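You operate a simulated robot arm through the tools that you are given. There is no shell and no other tool. Be economical: measure what you need, move in short steps, check, and stop when the job is done.

Carry out the task below with a simulated two-armed robot. There is one attempt and no reset: what you move stays moved.

Task
Pick up the silver fuel basket that says "F5" from the middle shelf of the drum-side shelving with one hand, pass it to the other hand and put it on the top of the drum-side shelving. Set down upright: silver fuel basket.

The check looks at the end state, three seconds after you hand in, the way a careful person would. Anything else that was tipped, shoved, dropped, spilled or broken makes it a failure.

Robot
Two 7-joint arms with two-finger parallel grippers on one trunk, on a base that drives. Base frame: it is fixed to the floor where the robot stands at the start and does not move with it; the origin is under the middle of the robot, x ahead of it, y to its left, z up. Readings come in cm, rad, newtons and seconds.
The left shoulder is at the start at [5, 16.1, 104.8], the right one opposite. With the tool pointing down near the work surface each hand reaches from about 10 to 62 cm from the robot's upright axis, wherever it stands, measured 20 degrees to its own side. Places, roughly: top of the drum-side shelving (22x36 cm) [58, -18, 90]. Payload 3.43 kg a hand.
The TCP of each hand is the grasp point between the finger pads, 3 cm short of the fingertips. In the tool frame z runs along the fingers and y along their closing line. The gripper opens to 9.4 cm. The fingers are 2.8 cm wide and 1 cm thick; the gripper's body (5 by 9.6 cm) begins 5.5 cm behind the TCP.
Orientation is told as [roll, pitch, yaw] about the base's x, y, z axes, in that order, counted from this pose: with the fingers straight down and closing along the base's y, the tool's x points along the base's -x, its y along +y and its z along -z.

Tools
- The arms move only by the tool move_arm. It takes "left_commands", "right_commands" or both (then of equal length, played together; a hand with none holds still); each is a list of rows, each a list of 7 numbers: the turn, a rotation vector about the base's x, y, z in degrees, then the shift along the base's x, y, z in cm, then the closure, from 0 (fully open) to 1 (shut). In form: [[rx, ry, rz, dx, dy, dz, gripper], ...]. A call has 1 to 20 rows; each row is the pose to reach, as a shift and turn from the pose commanded when the call began. A row lasts 0.2 s, in which the tool goes at most 5 cm and 0.15 rad; a call with a longer step from one row to the next is refused whole, and so is a gripper value outside its range. Where a pose cannot be reached the arm comes as near as it can. A force on the tool above 40 N (or 10 N above the force at the start of the call, whichever is more), or a blocked arm, ends the call early, and 0.2 s more pass. Each finger travels about 4.5 cm/s and halts on what it meets, pressing with about 25 N; the grip force reading is that of the motor and also rises with nothing between the fingers. The clock runs only during rows and for 0.2 s after the last one: add rows that repeat a pose to give the fingers time. The reply holds the time, the measured pose of the TCP, the force on the tool along the base axes, the opening and the grip force, in the units named above and with some noise, with the torque about the TCP (base axes, N m) and any sound that the robot's microphone picked up, and new pictures: "views" is both (left out), scene, wrist or none (wrist: the cameras of the hands that moved).
- Cameras (640 x 400 px; columns grow to the right, rows downward): "scene" is now at [13.04, -2.77, 120.47]; the picture's right is [-0.28, -0.96, 0.00], its down [-0.24, 0.07, -0.97] and it looks along [0.93, -0.27, -0.25] (base axes); focal length 214 px, centre (320, 200). "left" rides on the left gripper at [7.6, -1.4, -10.2] in its tool frame; the picture's right is [0.18, 0.98, 0.00], its down [-0.75, 0.14, -0.64] and it looks along [-0.63, 0.12, 0.77] (tool axes); focal length 243 px, centre (320, 200). "right" rides on the right gripper at [7.6, 1.4, -10.3] in its tool frame; the picture's right is [-0.18, 0.98, 0.00], its down [-0.75, -0.14, -0.64] and it looks along [-0.63, -0.12, 0.77] (tool axes); focal length 243 px, centre (320, 200).
- slide_trunk(by): slides the trunk up (or, below 0, down) by that many cm; the arms and the scene camera ride with it, the base frame stays. It gives what a move gives, with no picture.
- base_move(legs): drives the robot by 1 to 6 legs, each [ahead, left, turn to the left] in cm, cm and rad, along the robot's own axes; the way and the turn of a leg run together, so that a leg with both is an arc; at most 150 cm and 3.142 rad a leg. The arms and the cameras ride along, it lands a little off, and it stops where it bumps. It gives what a move gives, and a new picture of the scene camera.
- aim_head(pan, tilt): turns the head with the scene camera to pan (to the left, within 1.396 rad either way) and tilt (down, from -0.506 to 1.204), counted from straight ahead of the robot. It gives what a move gives, and a new picture of the scene camera.
- point_at(camera, pixels): for up to 12 pixels [column, row] of the newest picture of that camera ("zoom" is the newest enlarged one), the place [x, y, z] in the base frame of the surface seen there, good to about 0.2 cm. No time passes.
- inspect(camera, box): a new picture of the part [left, top, right, bottom] of that camera's present view, enlarged. No time passes.
- close_job(): hands the job in; it is judged then, once.

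Go step by step. Measure first, check grasps and placings, and put right what went wrong. The budget is 80 turns and 260 pictures, counting those below and the enlarged ones. Unless the task says otherwise, let go and move clear before handing in, and close with one line.

The tools are called after "Request:" as a command line: name --argument value ..., lists and objects as JSON in quotes. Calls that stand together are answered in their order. move_arm: Moves the arms, as the interface text tells. Its arguments: {"type":"object","properties":{"left_commands":{"type":"array"},"right_commands":{"type":"array"},"views":{"type":"string","enum":["both","scene","wrist","none"]}},"required":[]} The other tools are called the same way: slide_trunk (by) slides the trunk up or down; base_move (legs) drives the base; aim_head (pan, tilt) turns the head that bears the scene camera; point_at (camera, pixels) gives the place of the surface under pixels of a picture; inspect (camera, box) takes an enlarged picture of a part of a camera's view; close_job () hands the job in.

At the start:

```text
t: 0.0
left_position: [40.02, 9.38, 117.79]
left_ee_rot: [-0.001, -0.001, 0.001]
left_ft_force: [0.4, -0.2, -0.6]
left_ft_torque: [-0.04, 0.01, 0.0]
left_gripper_width: 9.39
left_finger_force: 0.0
right_position: [30.77, -16.15, 120.32]
right_ee_rot: [-0.001, -0.001, 0.001]
right_ft_force: [-0.1, 0.7, 0.3]
right_ft_torque: [0.0, 0.01, 0.0]
right_gripper_width: 9.38
right_finger_force: 0.1
trunk travel left (down, up): [-7.5, 19.2]
robot x, y, heading: [0.03, -0.08, 0.0]
head pan, tilt: [-0.283, 0.251]
```

scene: 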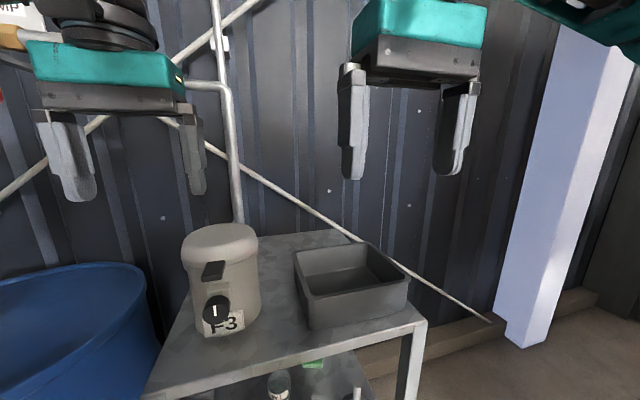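
right: 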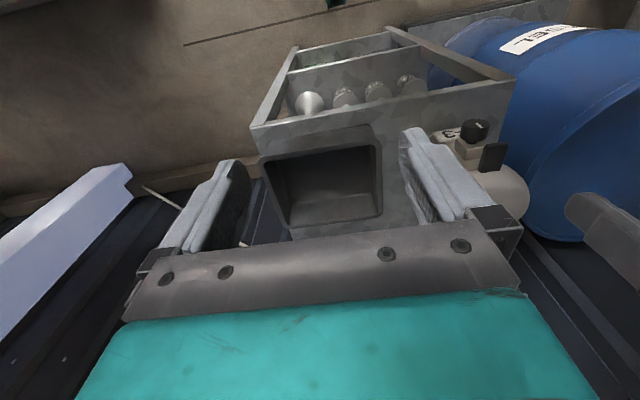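
left: 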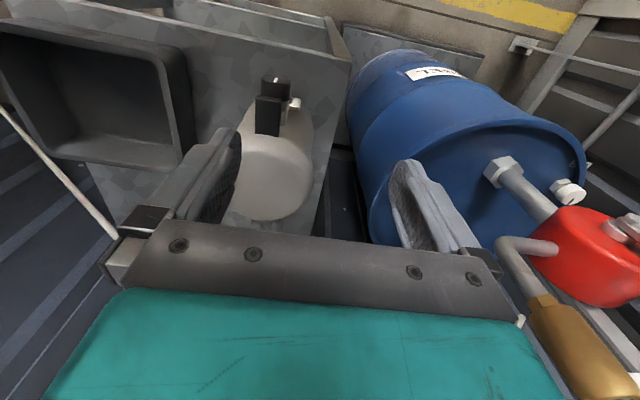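

The scene picture shows the shelf top with a canister F3 (220,275) and a bin (350,280); the middle shelf is hidden below. I tilt the head down to see it.

Request:
aim_head --pan -0.3 --tilt 0.75

Request:
inspect --camera "right" --box '[240, 20, 530, 201]'

```text
t: 0.9
left_position: [39.92, 9.34, 117.93]
left_ee_rot: [0.0, -0.003, 0.002]
left_ft_force: [0.2, 1.0, 0.7]
left_ft_torque: [-0.02, 0.01, 0.0]
left_gripper_width: 9.42
left_finger_force: 0.1
right_position: [30.67, -16.11, 120.26]
right_ee_rot: [-0.001, 0.0, 0.001]
right_ft_force: [-1.0, 0.2, -0.5]
right_ft_torque: [-0.03, 0.03, 0.0]
right_gripper_width: 9.41
right_finger_force: 0.2
trunk travel left (down, up): [-7.5, 19.2]
robot x, y, heading: [-0.04, -0.21, 0.001]
head pan, tilt: [-0.3, 0.75]
```

scene: 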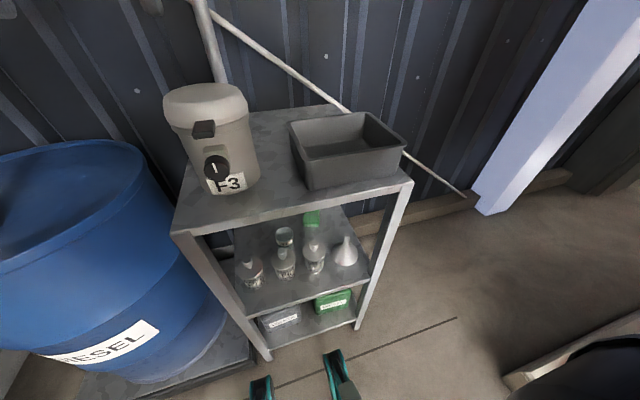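

```text
2.21 times, centred on (385, 110) of right
```

zoom: 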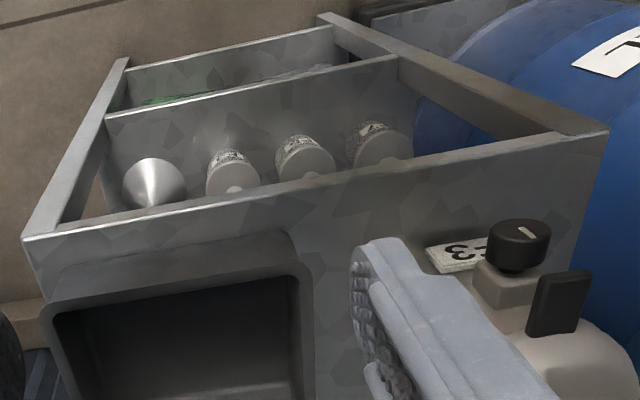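

Request:
inspect --camera "scene" --box '[220, 200, 380, 300]'

Request:
point_at --camera "scene" --pixels '[[250, 268], [284, 262], [284, 235], [314, 258], [346, 253], [312, 218], [290, 290], [173, 235], [412, 182], [280, 115], [208, 125], [268, 358]]'

```text
4.00 times, centred on (300, 250) of scene
```

zoom: 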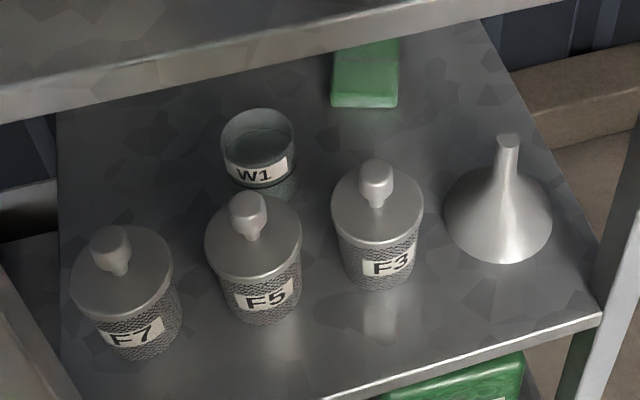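

```text
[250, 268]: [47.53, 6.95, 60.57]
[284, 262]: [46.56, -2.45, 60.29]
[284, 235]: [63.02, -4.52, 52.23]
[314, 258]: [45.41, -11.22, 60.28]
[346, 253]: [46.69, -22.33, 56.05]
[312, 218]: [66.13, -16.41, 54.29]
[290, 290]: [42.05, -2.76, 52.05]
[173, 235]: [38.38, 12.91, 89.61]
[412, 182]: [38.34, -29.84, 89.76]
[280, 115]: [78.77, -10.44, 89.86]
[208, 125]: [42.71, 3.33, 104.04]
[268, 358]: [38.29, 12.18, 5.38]
```

F5 is the second basket (zoom 255,260), with F7 on its left, F3 on its right and W1 behind. I measure its shape and the free room on the top.

Request:
point_at --camera "zoom" --pixels '[[248, 205], [250, 228], [207, 240], [300, 240], [252, 272], [265, 322], [222, 300], [300, 295], [170, 270], [332, 210], [255, 120], [220, 150]]'

Request:
point_at --camera "scene" --pixels '[[290, 122], [306, 188], [404, 148], [366, 114], [245, 100], [166, 105], [258, 175], [205, 95], [336, 106], [252, 117], [306, 207], [290, 160]]'

Request:
inspect --camera "scene" --box '[150, 70, 430, 245]'

```text
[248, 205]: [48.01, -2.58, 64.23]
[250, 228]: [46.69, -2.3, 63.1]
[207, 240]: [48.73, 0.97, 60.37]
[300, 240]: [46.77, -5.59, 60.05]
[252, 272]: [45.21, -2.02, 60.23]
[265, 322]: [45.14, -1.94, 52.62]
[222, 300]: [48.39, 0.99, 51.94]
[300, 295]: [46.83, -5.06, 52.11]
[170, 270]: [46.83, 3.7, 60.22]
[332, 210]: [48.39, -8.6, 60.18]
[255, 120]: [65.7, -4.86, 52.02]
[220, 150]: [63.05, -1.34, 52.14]
```

```text
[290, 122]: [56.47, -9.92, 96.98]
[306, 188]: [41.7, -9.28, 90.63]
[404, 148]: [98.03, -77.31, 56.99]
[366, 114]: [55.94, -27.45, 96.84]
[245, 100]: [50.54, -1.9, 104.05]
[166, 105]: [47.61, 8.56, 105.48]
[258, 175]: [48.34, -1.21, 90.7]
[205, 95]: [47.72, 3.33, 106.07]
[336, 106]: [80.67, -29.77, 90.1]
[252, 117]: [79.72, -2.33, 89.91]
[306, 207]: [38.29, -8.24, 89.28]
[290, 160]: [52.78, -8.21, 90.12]
```

```text
2.29 times, centred on (290, 158) of scene
```

zoom: 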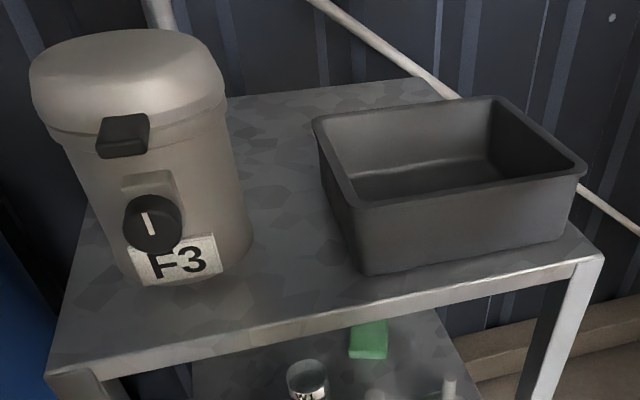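

F5: centre about (48.3, -2.3), lid at z 60.3, knob to 64.3, about 6.5 cm across, with gaps of 2.7–3 cm to its neighbours. Plan: the left hand grips the body from the front (tilted), the right hand takes the knob, and sets it behind the bin/canister (x≈64). First I bring the left hand back and down in front of the shelf.

Request:
move_arm --left_commands '[[0, 0, 0, -4, -2, 0, 0], [0, 0, 0, -8, -4, 0, 0], [0, 0, 0, -12, -6, 0, 0], [0, 0, 0, -13, -8, -4, 0], [0, 0, 0, -13, -9, -8, 0], [0, 0, 0, -13, -10, -12, 0], [0, 0, 0, -13, -11, -16, 0], [0, 0, 0, -13, -11.5, -20, 0], [0, 0, 0, -13, -11.5, -24, 0], [0, 0, 0, -13, -11.5, -28, 0], [0, 0, 0, -13, -11.5, -32, 0], [0, 0, 0, -13, -11.5, -36, 0], [0, 0, 0, -13, -11.5, -40, 0]]' --views "scene"

```text
t: 1.8
left_position: [28.26, 3.33, 117.2]
left_ee_rot: [-0.012, 0.009, 0.0]
left_ft_force: [-2.1, 25.4, -10.0]
left_ft_torque: [-2.72, -1.09, -2.48]
left_gripper_width: 9.4
left_finger_force: 0.0
right_position: [30.66, -15.97, 120.32]
right_ee_rot: [-0.002, 0.0, 0.001]
right_ft_force: [-0.1, 1.3, 0.1]
right_ft_torque: [-0.01, 0.03, 0.02]
right_gripper_width: 9.42
right_finger_force: 0.1
trunk travel left (down, up): [-7.5, 19.2]
robot x, y, heading: [0.15, 0.09, 0.0]
head pan, tilt: [-0.3, 0.75]
stopped in row 4 (left hand): the force on the tool passed its limit at 79 N (the readings are from after the stop); the commanded pose is now the measured one
```

scene: 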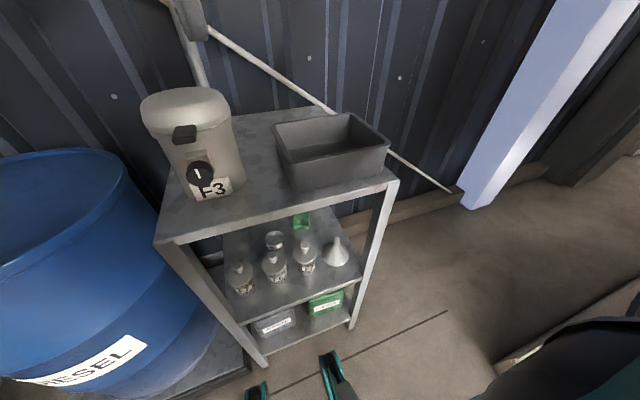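

The left hand hit something near the head or right hand (force +y 25 N) at (28, 3, 117). I back it off to the left and also move the right hand away to the right, and view.

Request:
move_arm --left_commands '[[0, 0, 0, 1, 4, 0, 0], [0, 0, 0, 2, 8, 0, 0], [0, 0, 0, 2, 12, 0, 0], [0, 0, 0, 2, 14, 0, 0]]' --right_commands '[[0, 0, 0, 0, -4, 0, 0], [0, 0, 0, 0, -8, 0, 0], [0, 0, 0, 0, -12, 0, 0], [0, 0, 0, 0, -16, 0, 0]]' --views "scene"

```text
t: 2.8
left_position: [30.41, 17.17, 117.37]
left_ee_rot: [-0.014, 0.011, 0.007]
left_ft_force: [0.9, 0.2, 0.6]
left_ft_torque: [-0.02, -0.01, 0.0]
left_gripper_width: 9.41
left_finger_force: 0.1
right_position: [31.84, -31.36, 119.4]
right_ee_rot: [0.0, -0.001, 0.003]
right_ft_force: [0.7, 0.6, 0.9]
right_ft_torque: [0.01, 0.01, -0.04]
right_gripper_width: 9.39
right_finger_force: 0.1
right hand out of reach, approached as far as the arm can: row 4
trunk travel left (down, up): [-7.5, 19.2]
robot x, y, heading: [0.02, -0.17, 0.001]
head pan, tilt: [-0.3, 0.75]
```

scene: 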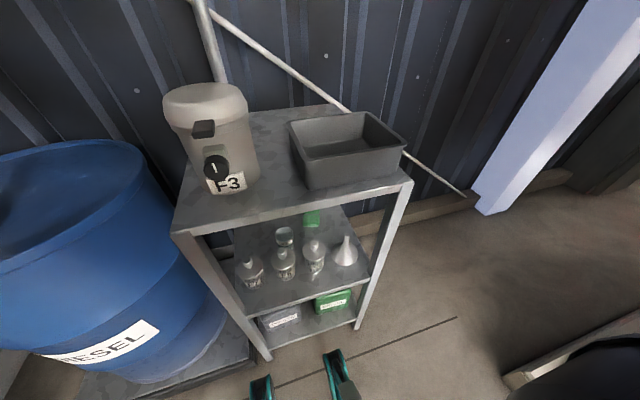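

The head was what got bumped; the view is back as before. Now I lower the left hand at y 17 first, then bring it inward below the head.

Request:
move_arm --left_commands '[[0, 0, 0, -1, 0, -4, 0], [0, 0, 0, -2, 0, -8, 0], [0, 0, 0, -3, 0, -12, 0], [0, 0, 0, -3, 0, -16, 0], [0, 0, 0, -3, 0, -20, 0], [0, 0, 0, -3, 0, -24, 0], [0, 0, 0, -3, 0, -28, 0], [0, 0, 0, -3, 0, -32, 0], [0, 0, 0, -3, 0, -36, 0], [0, -8, 0, -3, -4, -38, 0], [0, -16, 0, -3, -8, -40, 0], [0, -24, 0, -3, -12, -42, 0], [0, -32, 0, -3, -16, -44, 0], [0, -40, 0, -3, -19.4, -46, 0]]' --views "both"

```text
t: 5.8
left_position: [27.26, -2.2, 71.21]
left_ee_rot: [-0.021, -0.692, 0.011]
left_ft_force: [0.1, -0.8, -0.9]
left_ft_torque: [-0.02, 0.0, -0.04]
left_gripper_width: 9.41
left_finger_force: 0.0
right_position: [31.96, -31.21, 119.3]
right_ee_rot: [-0.001, 0.0, -0.001]
right_ft_force: [-0.1, -0.7, -0.2]
right_ft_torque: [0.02, -0.02, 0.0]
right_gripper_width: 9.43
right_finger_force: 0.1
trunk travel left (down, up): [-7.5, 19.2]
robot x, y, heading: [0.02, -0.02, 0.0]
head pan, tilt: [-0.3, 0.75]
```

scene: 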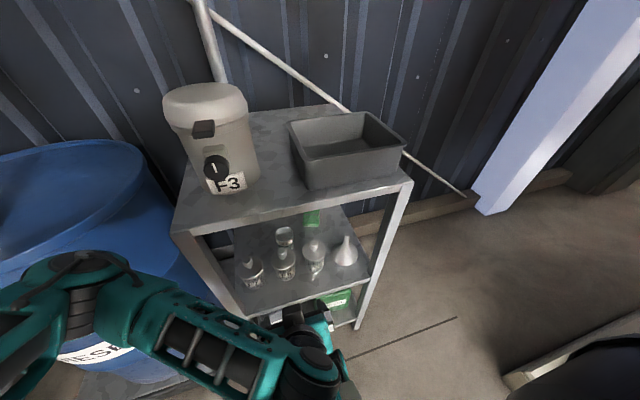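
left: 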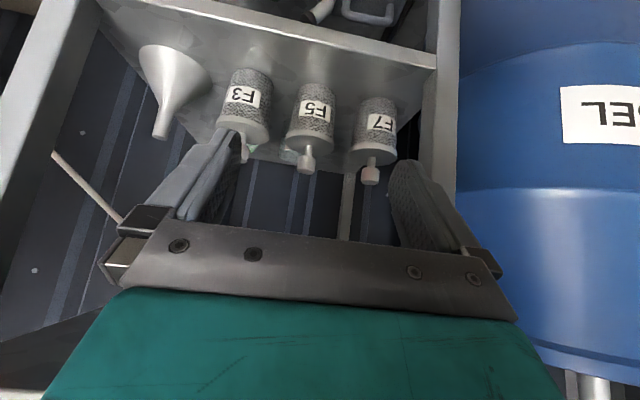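

The left hand is well placed in front of the shelf; F5 is at (312,115) in the left view. I measure it and its neighbours from here.

Request:
point_at --camera "left" --pixels '[[313, 108], [291, 118], [334, 113], [287, 140], [332, 140], [310, 143], [307, 160], [268, 118], [358, 125], [267, 138], [352, 150], [314, 88]]'

Request:
inspect --camera "left" --box '[200, 50, 440, 200]'

```text
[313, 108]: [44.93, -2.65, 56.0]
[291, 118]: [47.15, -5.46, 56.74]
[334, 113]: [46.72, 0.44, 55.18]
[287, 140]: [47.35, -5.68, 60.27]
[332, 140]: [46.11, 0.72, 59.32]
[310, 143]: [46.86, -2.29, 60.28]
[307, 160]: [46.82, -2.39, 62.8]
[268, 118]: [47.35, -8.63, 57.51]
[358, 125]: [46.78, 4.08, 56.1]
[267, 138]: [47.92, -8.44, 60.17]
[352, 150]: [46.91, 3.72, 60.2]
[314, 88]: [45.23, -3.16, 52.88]
```

```text
2.67 times, centred on (320, 125) of left
```

zoom: 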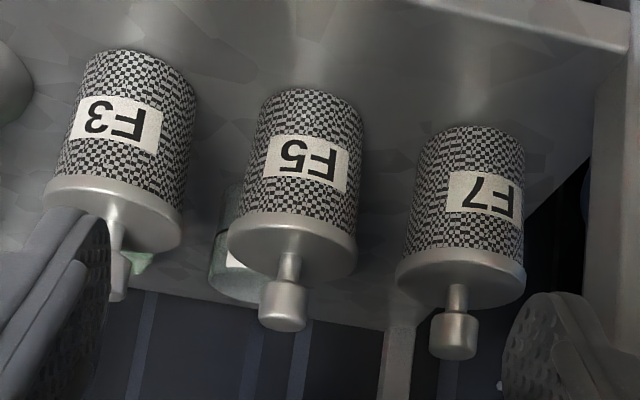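

F5 centre is (48.1, -2.4), with neighbours' lids at y 3.7 and -8.4. I pitch to 60°, open to about 8.3 cm and come to a point just short of the baskets.

Request:
move_arm --left_commands '[[0.5, -7, -0.3, 3, 0, -2, 0.12], [1, -14, -0.6, 6, -0.1, -5, 0.12], [1.2, -20, -0.6, 9, -0.2, -8, 0.12], [1.2, -20, -0.6, 12, -0.2, -10, 0.12], [1.2, -20, -0.6, 13.2, -0.2, -10.9, 0.12], [1.2, -20, -0.6, 13.2, -0.2, -10.9, 0.12]]' --views "both"

```text
t: 7.2
left_position: [40.48, -2.38, 60.43]
left_ee_rot: [0.017, -1.038, -0.028]
left_ft_force: [0.4, -0.2, 0.2]
left_ft_torque: [-0.01, 0.01, -0.01]
left_gripper_width: 8.26
left_finger_force: 0.0
right_position: [32.04, -31.16, 119.42]
right_ee_rot: [0.001, 0.0, 0.0]
right_ft_force: [0.2, 0.0, -0.6]
right_ft_torque: [-0.02, 0.0, 0.0]
right_gripper_width: 9.39
right_finger_force: 0.1
trunk travel left (down, up): [-7.5, 19.2]
robot x, y, heading: [-0.36, 0.18, 0.003]
head pan, tilt: [-0.3, 0.75]
```

scene: 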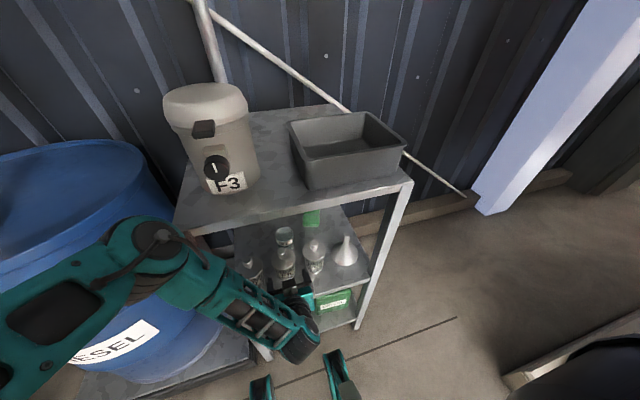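
left: 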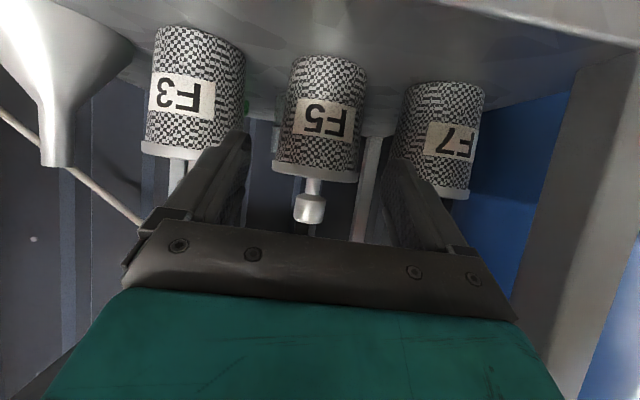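

The fingers straddle F5 without touching F3 or F7. I check how near the elbow is to the shelf corner and the drum before going in.

Request:
point_at --camera "scene" --pixels '[[150, 238], [200, 250], [190, 225], [215, 265], [300, 320], [180, 200], [70, 230], [302, 285], [255, 280]]'

Request:
inspect --camera "left" --box '[130, 20, 510, 258]'

```text
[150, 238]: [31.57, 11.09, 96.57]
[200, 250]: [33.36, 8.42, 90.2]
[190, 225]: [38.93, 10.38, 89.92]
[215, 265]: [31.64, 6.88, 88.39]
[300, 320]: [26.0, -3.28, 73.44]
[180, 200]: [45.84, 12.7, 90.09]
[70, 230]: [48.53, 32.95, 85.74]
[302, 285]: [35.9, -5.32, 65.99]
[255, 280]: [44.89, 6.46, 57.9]
```

```text
1.68 times, centred on (320, 139) of left
```

zoom: 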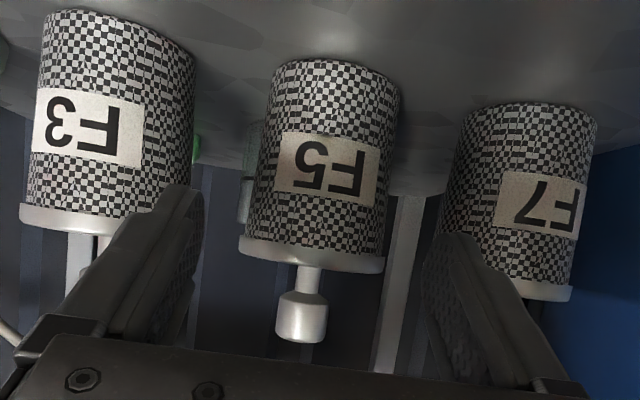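

The elbow (33, 8, 90) is only about 5 cm from the shelf's front edge (x 38, z 90), so pushing in from here would hit it. I drive the robot back 11 cm to straighten the arm.

Request:
base_move --legs '[[-11, 0, 0]]'

Request:
slide_trunk --by -4

```text
t: 8.4
left_position: [29.47, -2.37, 60.42]
left_ee_rot: [0.018, -1.039, -0.028]
left_ft_force: [0.4, -0.2, 0.3]
left_ft_torque: [-0.01, -0.03, 0.0]
left_gripper_width: 8.28
left_finger_force: 0.1
right_position: [20.92, -31.12, 119.38]
right_ee_rot: [-0.001, -0.002, -0.001]
right_ft_force: [0.4, -0.5, 0.3]
right_ft_torque: [0.01, 0.0, 0.0]
right_gripper_width: 9.37
right_finger_force: 0.1
trunk travel left (down, up): [-7.5, 19.2]
robot x, y, heading: [-11.15, -0.04, -0.0]
head pan, tilt: [-0.3, 0.75]
```

scene: 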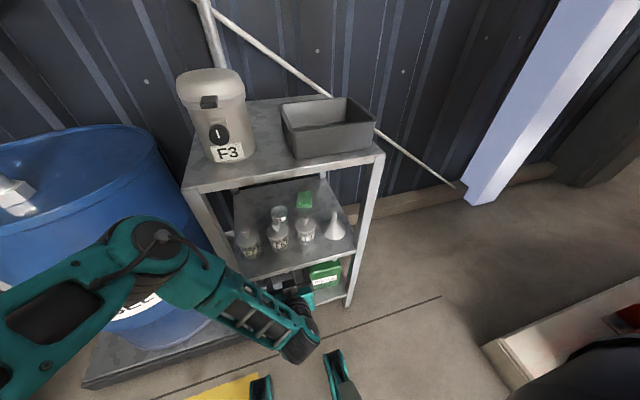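

```text
t: 9.2
left_position: [29.56, -2.49, 56.44]
left_ee_rot: [0.019, -1.041, -0.028]
left_ft_force: [0.5, 0.1, 0.2]
left_ft_torque: [-0.03, 0.04, 0.01]
left_gripper_width: 8.26
left_finger_force: 0.0
right_position: [20.92, -31.07, 115.36]
right_ee_rot: [0.001, -0.002, 0.0]
right_ft_force: [0.2, 0.0, -0.7]
right_ft_torque: [0.0, 0.0, 0.01]
right_gripper_width: 9.39
right_finger_force: 0.1
trunk travel left (down, up): [-3.5, 23.2]
robot x, y, heading: [-11.25, -0.26, 0.004]
head pan, tilt: [-0.3, 0.75]
```

Now at (29.6, -2.5, 56.4); I go back to the pre-approach point (40.5, -2.4, 60.4), rising first.

Request:
move_arm --left_commands '[[0, 0, 0, 1.5, 0.1, 4, 0.12], [0, 0, 0, 5, 0.1, 4, 0.12], [0, 0, 0, 8, 0.1, 4, 0.12], [0, 0, 0, 10.9, 0.1, 4, 0.12], [0, 0, 0, 10.9, 0.1, 4, 0.12]]' --views "both"

```text
t: 10.4
left_position: [40.49, -2.25, 60.43]
left_ee_rot: [0.019, -1.04, -0.028]
left_ft_force: [0.5, 0.0, -0.2]
left_ft_torque: [-0.01, 0.02, 0.02]
left_gripper_width: 8.25
left_finger_force: 0.0
right_position: [20.91, -31.19, 115.3]
right_ee_rot: [0.0, 0.0, -0.001]
right_ft_force: [0.1, -0.1, -0.4]
right_ft_torque: [-0.02, -0.01, 0.04]
right_gripper_width: 9.41
right_finger_force: 0.2
trunk travel left (down, up): [-3.5, 23.2]
robot x, y, heading: [-10.95, 0.34, -0.0]
head pan, tilt: [-0.3, 0.75]
```

scene: 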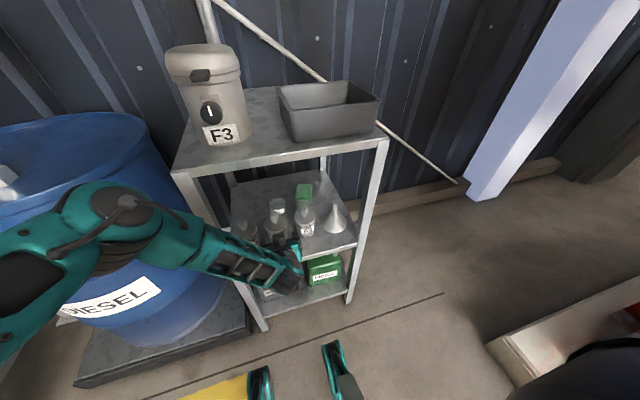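
left: 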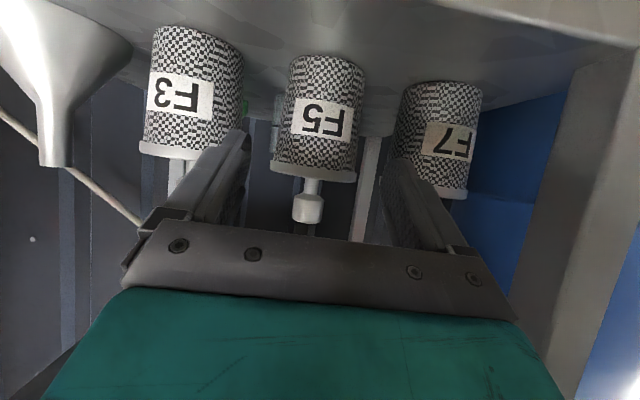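

Request:
point_at --camera "scene" --pixels '[[200, 228], [225, 235], [275, 262], [130, 205], [190, 212], [175, 172]]'

Request:
point_at --camera "left" --pixels '[[271, 168], [357, 172], [241, 160], [402, 178], [316, 120], [306, 210]]'

```text
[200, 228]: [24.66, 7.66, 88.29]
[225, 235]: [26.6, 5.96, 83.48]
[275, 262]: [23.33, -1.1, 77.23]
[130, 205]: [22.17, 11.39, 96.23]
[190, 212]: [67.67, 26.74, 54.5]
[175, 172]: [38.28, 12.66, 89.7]
```

```text
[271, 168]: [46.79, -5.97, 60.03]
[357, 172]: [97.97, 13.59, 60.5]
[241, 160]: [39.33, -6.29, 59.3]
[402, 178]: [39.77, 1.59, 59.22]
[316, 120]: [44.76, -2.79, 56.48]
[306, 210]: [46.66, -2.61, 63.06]
```

The elbow now clears the shelf edge by over 10 cm. I advance along the fingers to straddle F5's body, without closing yet.

Request:
move_arm --left_commands '[[0, 0, 0, 1.5, -0.2, -0.9, 0.12], [0, 0, 0, 3, -0.2, -1.8, 0.12], [0, 0, 0, 4.5, -0.2, -2.6, 0.12], [0, 0, 0, 6, -0.2, -3.4, 0.12], [0, 0, 0, 7, -0.2, -4, 0.12], [0, 0, 0, 7, -0.2, -4, 0.12]]' --views "both"

```text
t: 11.8
left_position: [47.45, -2.48, 56.44]
left_ee_rot: [0.018, -1.039, -0.029]
left_ft_force: [0.2, -0.1, -0.6]
left_ft_torque: [0.01, -0.02, 0.02]
left_gripper_width: 8.26
left_finger_force: 0.1
right_position: [20.93, -31.19, 115.3]
right_ee_rot: [0.0, 0.0, -0.001]
right_ft_force: [0.2, -0.1, -0.5]
right_ft_torque: [0.0, 0.02, -0.02]
right_gripper_width: 9.4
right_finger_force: 0.1
trunk travel left (down, up): [-3.5, 23.2]
robot x, y, heading: [-10.91, 0.26, -0.0]
head pan, tilt: [-0.3, 0.75]
```

scene: 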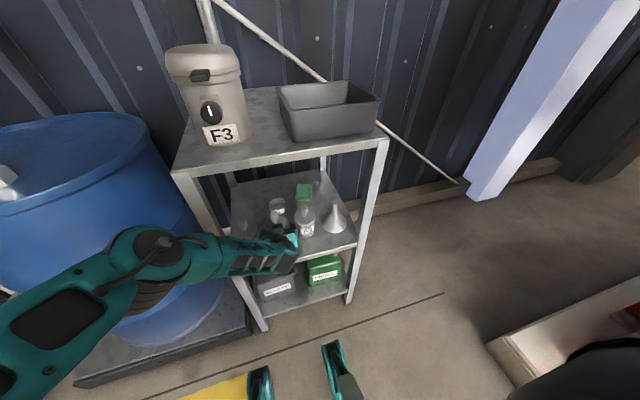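
left: 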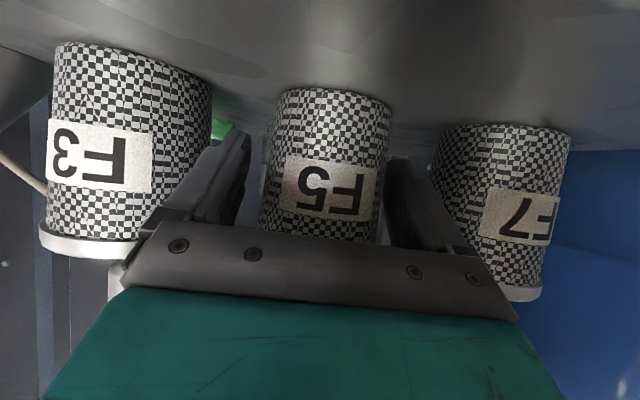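

The fingers straddle F5 evenly with no contact. I close the gripper.

Request:
move_arm --left_commands '[[0, 0, 0, 0, 0, 0, 0.3], [0, 0, 0, 0, 0, 0, 0.5], [0, 0, 0, 0, 0, 0, 0.6], [0, 0, 0, 0, 0, 0, 0.6], [0, 0, 0, 0, 0, 0, 0.6]]' --views "wrist"

```text
t: 13.0
left_position: [47.34, -2.46, 56.4]
left_ee_rot: [0.017, -1.04, -0.028]
left_ft_force: [0.9, 0.3, 0.2]
left_ft_torque: [-0.02, -0.03, -0.01]
left_gripper_width: 7.08
left_finger_force: 24.7
right_position: [21.11, -31.2, 115.17]
right_ee_rot: [0.001, 0.0, 0.0]
right_ft_force: [-0.2, -0.8, 0.7]
right_ft_torque: [0.02, 0.0, -0.01]
right_gripper_width: 9.42
right_finger_force: 0.0
trunk travel left (down, up): [-3.5, 23.2]
robot x, y, heading: [-10.83, -0.35, -0.003]
head pan, tilt: [-0.3, 0.75]
```

left: 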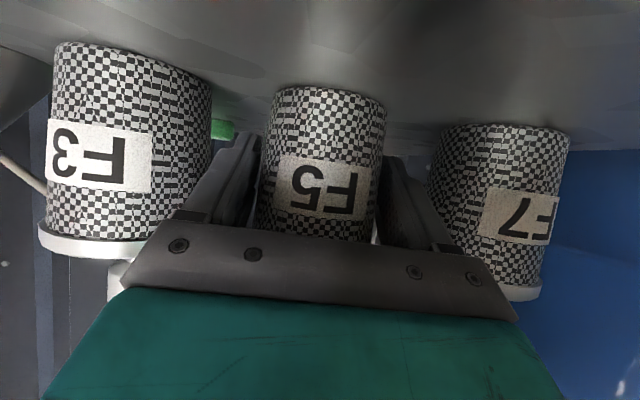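

Gripped at 7.1 cm with 25 N. I lift straight up 5 cm.

Request:
move_arm --left_commands '[[0, 0, 0, 0, 0, 1, 0.6], [0, 0, 0, 0, 0, 2, 0.6], [0, 0, 0, 0, 0, 3.5, 0.6], [0, 0, 0, 0, 0, 5, 0.6], [0, 0, 0, 0, 0, 5, 0.6]]' --views "both"

```text
t: 14.2
left_position: [47.36, -2.5, 61.39]
left_ee_rot: [0.019, -1.037, -0.028]
left_ft_force: [-0.9, -0.9, -1.1]
left_ft_torque: [0.01, 0.03, 0.03]
left_gripper_width: 7.09
left_finger_force: 24.9
right_position: [20.96, -31.23, 115.32]
right_ee_rot: [0.001, -0.001, 0.001]
right_ft_force: [-0.3, -0.3, -0.3]
right_ft_torque: [-0.02, 0.0, 0.0]
right_gripper_width: 9.4
right_finger_force: 0.1
trunk travel left (down, up): [-3.5, 23.2]
robot x, y, heading: [-11.38, 0.1, -0.002]
head pan, tilt: [-0.3, 0.75]
```

scene: 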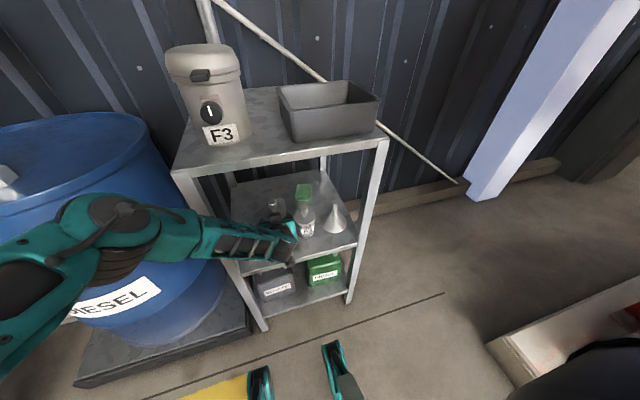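
left: 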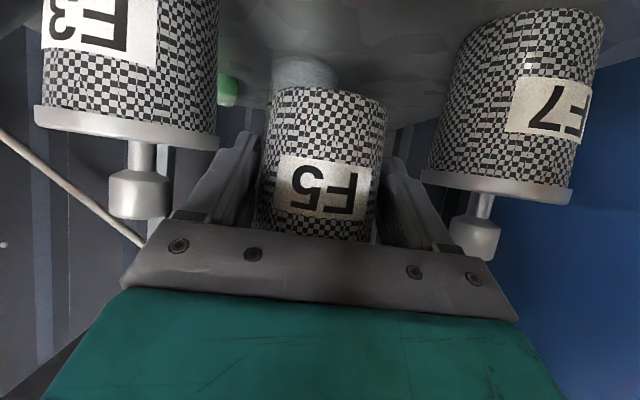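

F5 is held and clear of its neighbours. I pull it straight out of the shelf, 22 cm back.

Request:
move_arm --left_commands '[[0, 0, 0, -2, 0, 1, 0.6], [0, 0, 0, -5, 0, 2, 0.6], [0, 0, 0, -8, 0, 2, 0.6], [0, 0, 0, -11, 0, 2, 0.6], [0, 0, 0, -14, 0, 2, 0.6], [0, 0, 0, -17, 0, 2, 0.6], [0, 0, 0, -20, 0, 2, 0.6], [0, 0, 0, -22, 0, 2, 0.6], [0, 0, 0, -22, 0, 2, 0.6]]' --views "both"

```text
t: 16.2
left_position: [25.23, -2.44, 63.42]
left_ee_rot: [0.019, -1.039, -0.028]
left_ft_force: [-0.5, -0.8, -0.9]
left_ft_torque: [0.02, 0.03, 0.03]
left_gripper_width: 7.06
left_finger_force: 25.0
right_position: [20.99, -31.21, 115.39]
right_ee_rot: [0.0, 0.001, -0.001]
right_ft_force: [0.0, -0.9, -0.5]
right_ft_torque: [0.02, 0.02, 0.01]
right_gripper_width: 9.38
right_finger_force: 0.1
trunk travel left (down, up): [-3.5, 23.2]
robot x, y, heading: [-11.02, -0.35, 0.003]
head pan, tilt: [-0.3, 0.75]
```

scene: 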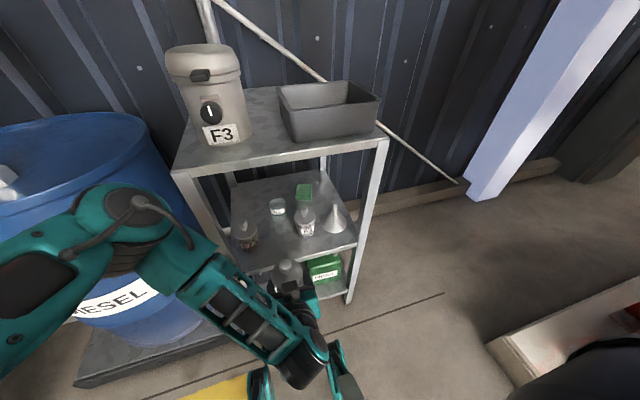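
left: 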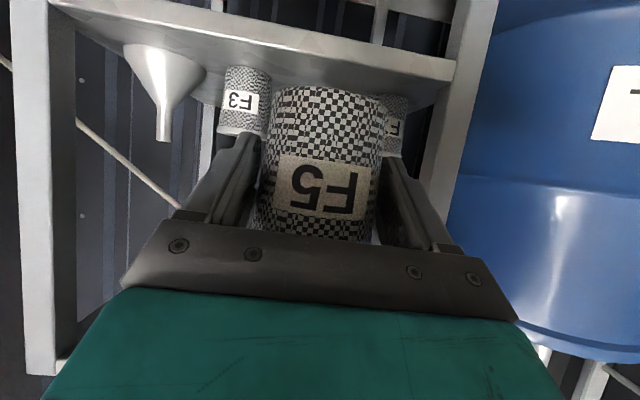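

F5 is out of the shelf. I raise it while turning it about the vertical so the left hand comes from the left side, freeing the knob for the right hand.

Request:
move_arm --left_commands '[[0, 0, 0, 0, 0, 3, 0.6], [0, 0, -7, 0, 0, 6, 0.6], [0, 0, -14, 0, 0, 9, 0.6], [0, 0, -21, 0, 0, 12, 0.6], [0, 0, -28, 0, 0, 15, 0.6], [0, 0, -35, 0, 0, 17, 0.6], [0, 0, -42, 0, 0, 19, 0.6], [0, 0, -49, 0, 0, 20, 0.6], [0, 0, -56, 0, 0, 20, 0.6], [0, 0, -63, 0, 0, 20, 0.6], [0, 0, -70, 0, 0, 20, 0.6], [0, 0, -77, 0, 0, 20, 0.6], [0, 0, -77, 0, 0, 20, 0.6]]' --views "both"

```text
t: 19.0
left_position: [25.34, -2.5, 83.44]
left_ee_rot: [0.017, -1.039, -1.372]
left_ft_force: [-0.2, -0.2, -0.3]
left_ft_torque: [-0.01, 0.01, 0.0]
left_gripper_width: 7.07
left_finger_force: 24.8
left hand out of reach, approached as far as the arm can: row 6, 7
right_position: [20.99, -31.2, 115.36]
right_ee_rot: [0.0, -0.001, -0.002]
right_ft_force: [0.4, 0.7, 0.4]
right_ft_torque: [0.0, 0.02, -0.01]
right_gripper_width: 9.4
right_finger_force: 0.1
trunk travel left (down, up): [-3.5, 23.2]
robot x, y, heading: [-11.13, 0.14, -0.001]
head pan, tilt: [-0.3, 0.75]
```

scene: 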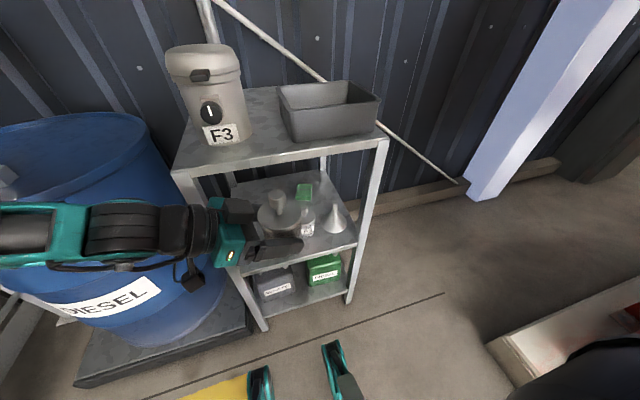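
left: 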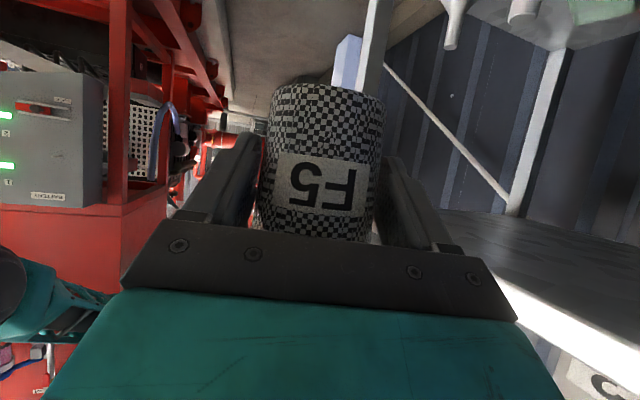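

F5 is held from the left with its knob free, at scene (277,203). I measure the knob and lid.

Request:
inspect --camera "scene" --box '[208, 175, 328, 275]'

Request:
point_at --camera "scene" --pixels '[[277, 197], [277, 203], [271, 202], [283, 202], [278, 210], [278, 222], [259, 215], [300, 218], [240, 232], [240, 210]]'

```text
4.00 times, centred on (268, 225) of scene
```

zoom: 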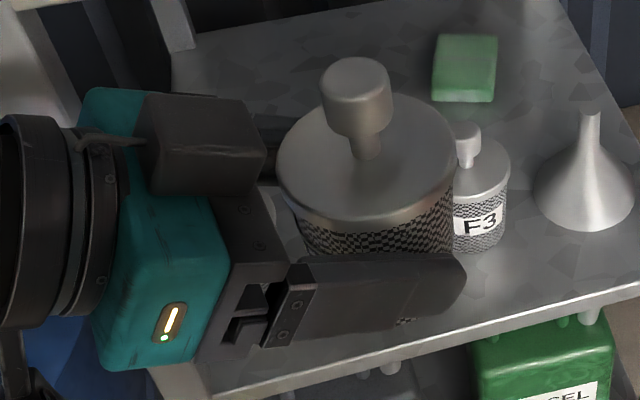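

```text
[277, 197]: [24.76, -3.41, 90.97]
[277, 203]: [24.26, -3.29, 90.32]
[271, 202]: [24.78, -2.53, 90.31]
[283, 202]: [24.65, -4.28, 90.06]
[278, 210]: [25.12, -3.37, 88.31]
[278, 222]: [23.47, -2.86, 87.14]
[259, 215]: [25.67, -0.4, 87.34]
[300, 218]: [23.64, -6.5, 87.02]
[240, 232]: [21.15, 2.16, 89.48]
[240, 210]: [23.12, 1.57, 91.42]
```

Knob at about (25.2, -3.4), head z 89–91, lid 87.2. I shift the left hand a little forward and right, while the right hand turns (pitch -40, yaw 50) and comes to a spot away from the head.

Request:
move_arm --left_commands '[[0, 0, 0, 0.5, -0.5, 0, 0.6], [0, 0, 0, 1, -1, 0, 0.6], [0, 0, 0, 1.5, -1.5, 0, 0.6], [0, 0, 0, 2, -2, 0, 0.6], [0, 0, 0, 2.5, -2.5, 0, 0.6], [0, 0, 0, 3, -3, 0, 0.6], [0, 0, 0, 3, -3, 0, 0.6], [0, 0, 0, 3, -3, 0, 0.6], [0, 0, 0, 3, -3, 0, 0.6], [0, 0, 0, 3, -3, 0, 0.6]]' --right_commands '[[2.1, -4.6, 5.9, 0.2, 1, -1.5, 0.51], [4.3, -9.2, 11.8, 0.4, 2, -3, 0.51], [6.4, -13.8, 17.7, 0.6, 3, -4.5, 0.51], [8.6, -18.5, 23.7, 0.8, 4, -6, 0.51], [10.8, -23.1, 29.7, 1, 5.5, -7.5, 0.51], [12.9, -27.7, 35.6, 1.3, 7, -9, 0.51], [15.1, -32.3, 41.5, 1.6, 8.5, -10.5, 0.51], [17.5, -37.4, 48, 2, 10, -12, 0.51], [17.5, -37.4, 48, 2, 11.2, -12.4, 0.51], [17.5, -37.4, 48, 2, 11.2, -12.4, 0.51]]' --views "both"

```text
t: 21.2
left_position: [28.39, -5.62, 83.56]
left_ee_rot: [0.016, -1.038, -1.372]
left_ft_force: [0.2, 0.0, -0.3]
left_ft_torque: [0.02, -0.01, 0.0]
left_gripper_width: 7.02
left_finger_force: 24.8
right_position: [23.0, -20.0, 102.92]
right_ee_rot: [-0.001, -0.699, 0.875]
right_ft_force: [-1.0, 0.1, -1.6]
right_ft_torque: [-0.04, 0.02, 0.04]
right_gripper_width: 4.61
right_finger_force: 0.1
trunk travel left (down, up): [-3.5, 23.2]
robot x, y, heading: [-10.91, 0.41, -0.005]
head pan, tilt: [-0.3, 0.75]
```

scene: 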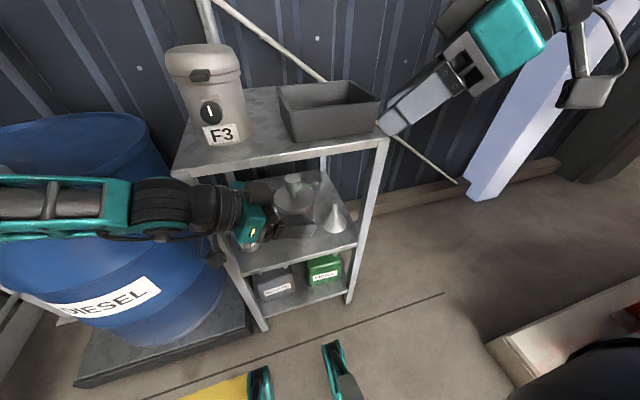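
right: 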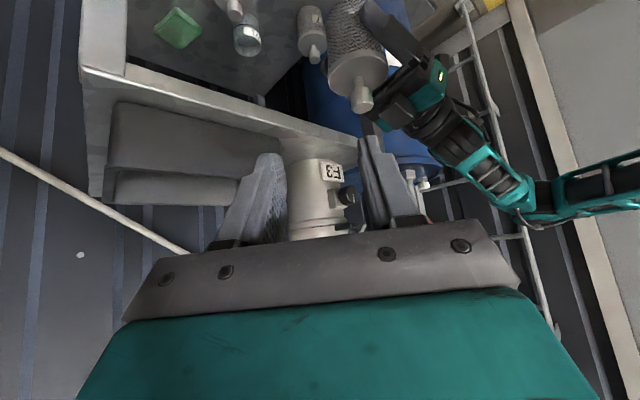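
left: 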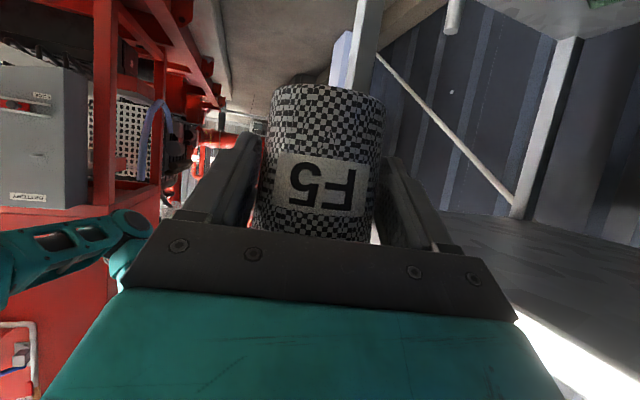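

Both hands are in place; the knob is visible in the right view (361,97) and in the scene (293,185). I measure it from both.

Request:
point_at --camera "right" --pixels '[[361, 97], [353, 98], [370, 98], [361, 108], [345, 80], [375, 85], [405, 95], [395, 105]]'

Request:
inspect --camera "scene" --box '[234, 155, 354, 255]'

Request:
point_at --camera "zoom" --pixels '[[236, 80], [238, 110], [200, 110], [268, 110], [240, 150], [240, 200], [205, 175], [130, 130]]'

```text
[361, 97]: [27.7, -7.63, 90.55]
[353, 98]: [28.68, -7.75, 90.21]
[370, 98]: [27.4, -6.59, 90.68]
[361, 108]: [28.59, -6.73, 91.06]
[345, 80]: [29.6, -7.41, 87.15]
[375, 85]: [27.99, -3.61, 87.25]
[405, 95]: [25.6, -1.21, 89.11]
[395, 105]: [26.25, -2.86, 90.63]
```

```text
4.00 times, centred on (294, 205) of scene
```

zoom: 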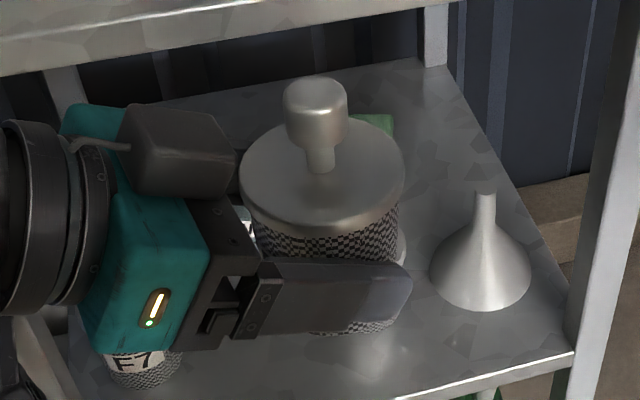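

```text
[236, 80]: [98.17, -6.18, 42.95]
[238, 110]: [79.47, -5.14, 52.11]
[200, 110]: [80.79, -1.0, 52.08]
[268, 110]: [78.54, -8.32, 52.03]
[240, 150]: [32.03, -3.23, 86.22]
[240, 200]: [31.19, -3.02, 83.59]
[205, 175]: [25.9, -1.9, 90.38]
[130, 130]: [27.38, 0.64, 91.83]
```

Request:
point_at --camera "zoom" --pixels '[[316, 85], [316, 95], [318, 130], [288, 115], [344, 115], [320, 160], [245, 170], [402, 175], [328, 220]]'

```text
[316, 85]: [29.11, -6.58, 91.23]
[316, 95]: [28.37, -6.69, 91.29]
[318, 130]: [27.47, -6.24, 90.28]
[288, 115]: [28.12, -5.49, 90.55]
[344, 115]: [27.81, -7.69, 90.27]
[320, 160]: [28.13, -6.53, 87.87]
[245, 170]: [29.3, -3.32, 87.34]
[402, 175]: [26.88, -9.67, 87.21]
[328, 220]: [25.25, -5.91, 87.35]
```

Knob centre (28.5, -6.6), top z 91.25, lid 87.3. I bring the right hand along its finger line to 3 cm short of the grip.

Request:
move_arm --right_commands '[[0, 0, 0, 0.9, 3.3, -2.2, 0.51], [0, 0, 0, 1.8, 6.6, -4.4, 0.51], [0, 0, 0, 2.6, 10, -6.7, 0.51], [0, 0, 0, 3.4, 11, -8.2, 0.51], [0, 0, 0, 4.3, 12, -9.8, 0.51], [0, 0, 0, 4.3, 12, -9.8, 0.51]]' --views "both"

```text
t: 22.6
left_position: [28.44, -5.46, 83.47]
left_ee_rot: [0.017, -1.039, -1.373]
left_ft_force: [-0.4, -0.5, -0.1]
left_ft_torque: [0.01, 0.02, 0.02]
left_gripper_width: 7.05
left_finger_force: 24.9
right_position: [27.27, -7.84, 93.31]
right_ee_rot: [0.0, -0.699, 0.874]
right_ft_force: [0.7, -0.6, -1.0]
right_ft_torque: [0.01, 0.0, 0.0]
right_gripper_width: 4.61
right_finger_force: 0.0
trunk travel left (down, up): [-3.5, 23.2]
robot x, y, heading: [-11.11, -0.42, -0.001]
head pan, tilt: [-0.3, 0.75]
```

scene: 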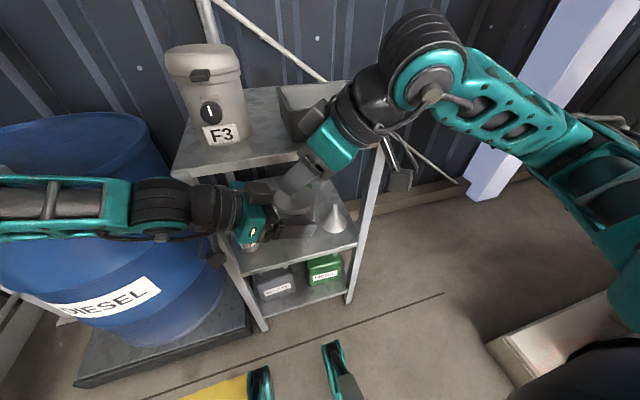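
right: 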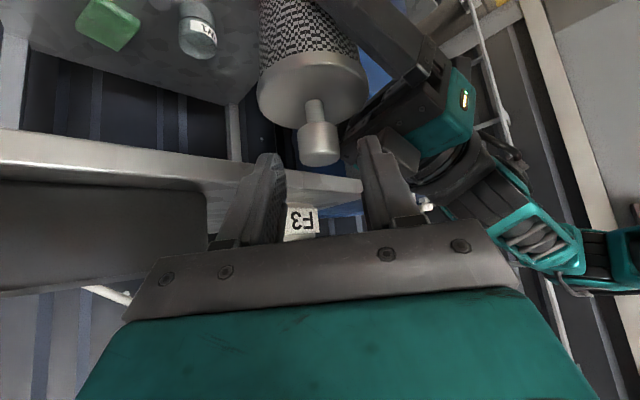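

The knob is centred between the right fingers (318,145 vs. fingers 275/365). I advance the last 3 cm and look before closing.

Request:
move_arm --right_commands '[[0, 0, 0, 0.6, 0.6, -1.1, 0.51], [0, 0, 0, 1.2, 1.2, -2.3, 0.51], [0, 0, 0, 1.2, 1.2, -2.3, 0.51]]' --views "wrist"

Request:
inspect --camera "scene" --box '[214, 130, 374, 255]'

```text
t: 23.4
left_position: [28.4, -5.47, 83.53]
left_ee_rot: [0.017, -1.039, -1.371]
left_ft_force: [-0.1, 0.5, -0.3]
left_ft_torque: [0.0, 0.02, -0.01]
left_gripper_width: 7.03
left_finger_force: 25.1
right_position: [28.42, -6.7, 90.85]
right_ee_rot: [0.003, -0.699, 0.873]
right_ft_force: [0.0, -0.6, 0.4]
right_ft_torque: [0.01, 0.0, 0.0]
right_gripper_width: 4.63
right_finger_force: 0.0
trunk travel left (down, up): [-3.5, 23.2]
robot x, y, heading: [-11.63, -0.05, 0.005]
head pan, tilt: [-0.3, 0.75]
```

right: 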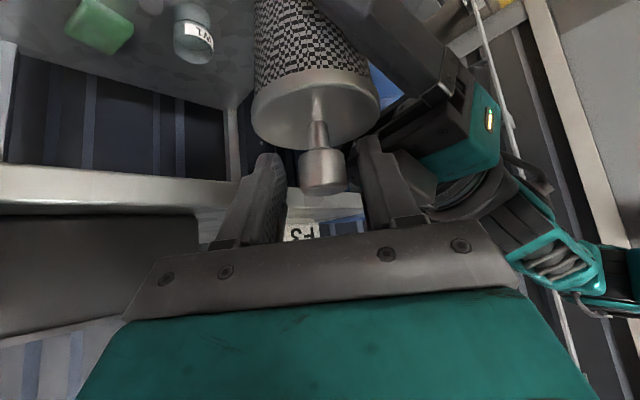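

```text
3.20 times, centred on (294, 192) of scene
```

zoom: 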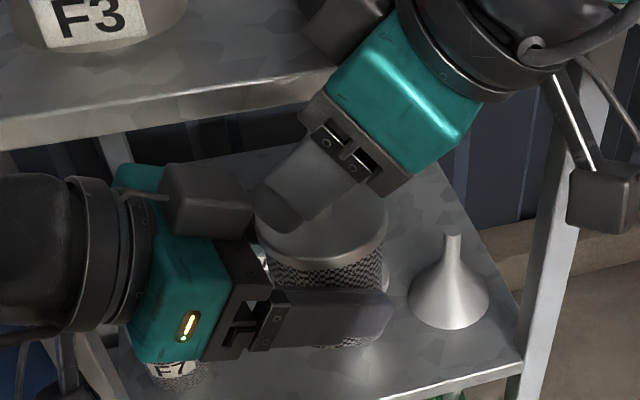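

The knob sits between the right finger pads. I close the right gripper.

Request:
move_arm --right_commands '[[0, 0, 0, 0, 0, 0, 0.65], [0, 0, 0, 0, 0, 0, 0.8], [0, 0, 0, 0, 0, 0, 0.9], [0, 0, 0, 0, 0, 0, 0.9], [0, 0, 0, 0, 0, 0, 0.9]]' --views "wrist"

```text
t: 24.6
left_position: [28.49, -5.46, 83.51]
left_ee_rot: [0.021, -1.038, -1.372]
left_ft_force: [9.0, -7.9, -2.1]
left_ft_torque: [0.33, 0.37, -0.14]
left_gripper_width: 7.03
left_finger_force: 25.1
right_position: [28.52, -6.73, 90.82]
right_ee_rot: [0.004, -0.699, 0.875]
right_ft_force: [-8.4, 8.1, 1.9]
right_ft_torque: [0.29, 0.31, 0.23]
right_gripper_width: 2.41
right_finger_force: 24.9
trunk travel left (down, up): [-3.5, 23.2]
robot x, y, heading: [-11.07, 0.05, -0.002]
head pan, tilt: [-0.3, 0.75]
```

right: 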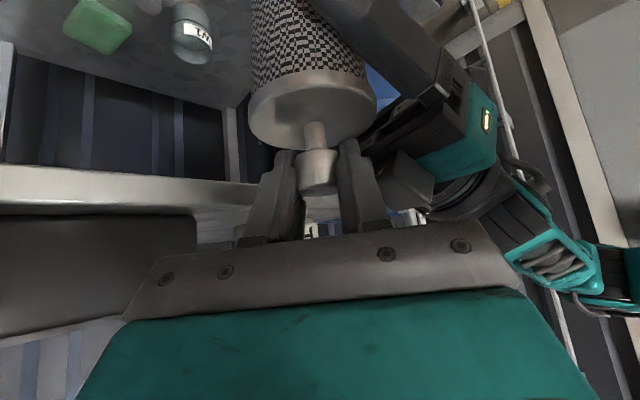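

The knob is held at 2.4 cm, with an 11 N sideways strain. I ease the right hand slightly the way it is pushed, to relieve it.

Request:
move_arm --right_commands '[[0, 0, 0, -0.12, 0.12, 0, 0.9], [0, 0, 0, -0.12, 0.12, 0, 0.9]]' --views "none"

```text
t: 25.2
left_position: [28.44, -5.42, 83.43]
left_ee_rot: [0.016, -1.036, -1.372]
left_ft_force: [6.6, -2.2, -2.8]
left_ft_torque: [-0.02, 0.23, 0.04]
left_gripper_width: 6.99
left_finger_force: 25.2
right_position: [28.44, -6.59, 90.91]
right_ee_rot: [0.0, -0.697, 0.872]
right_ft_force: [-7.0, 2.8, 0.7]
right_ft_torque: [0.24, 0.29, 0.07]
right_gripper_width: 2.45
right_finger_force: 25.3
trunk travel left (down, up): [-3.5, 23.2]
robot x, y, heading: [-10.93, 0.07, -0.002]
head pan, tilt: [-0.3, 0.75]
```

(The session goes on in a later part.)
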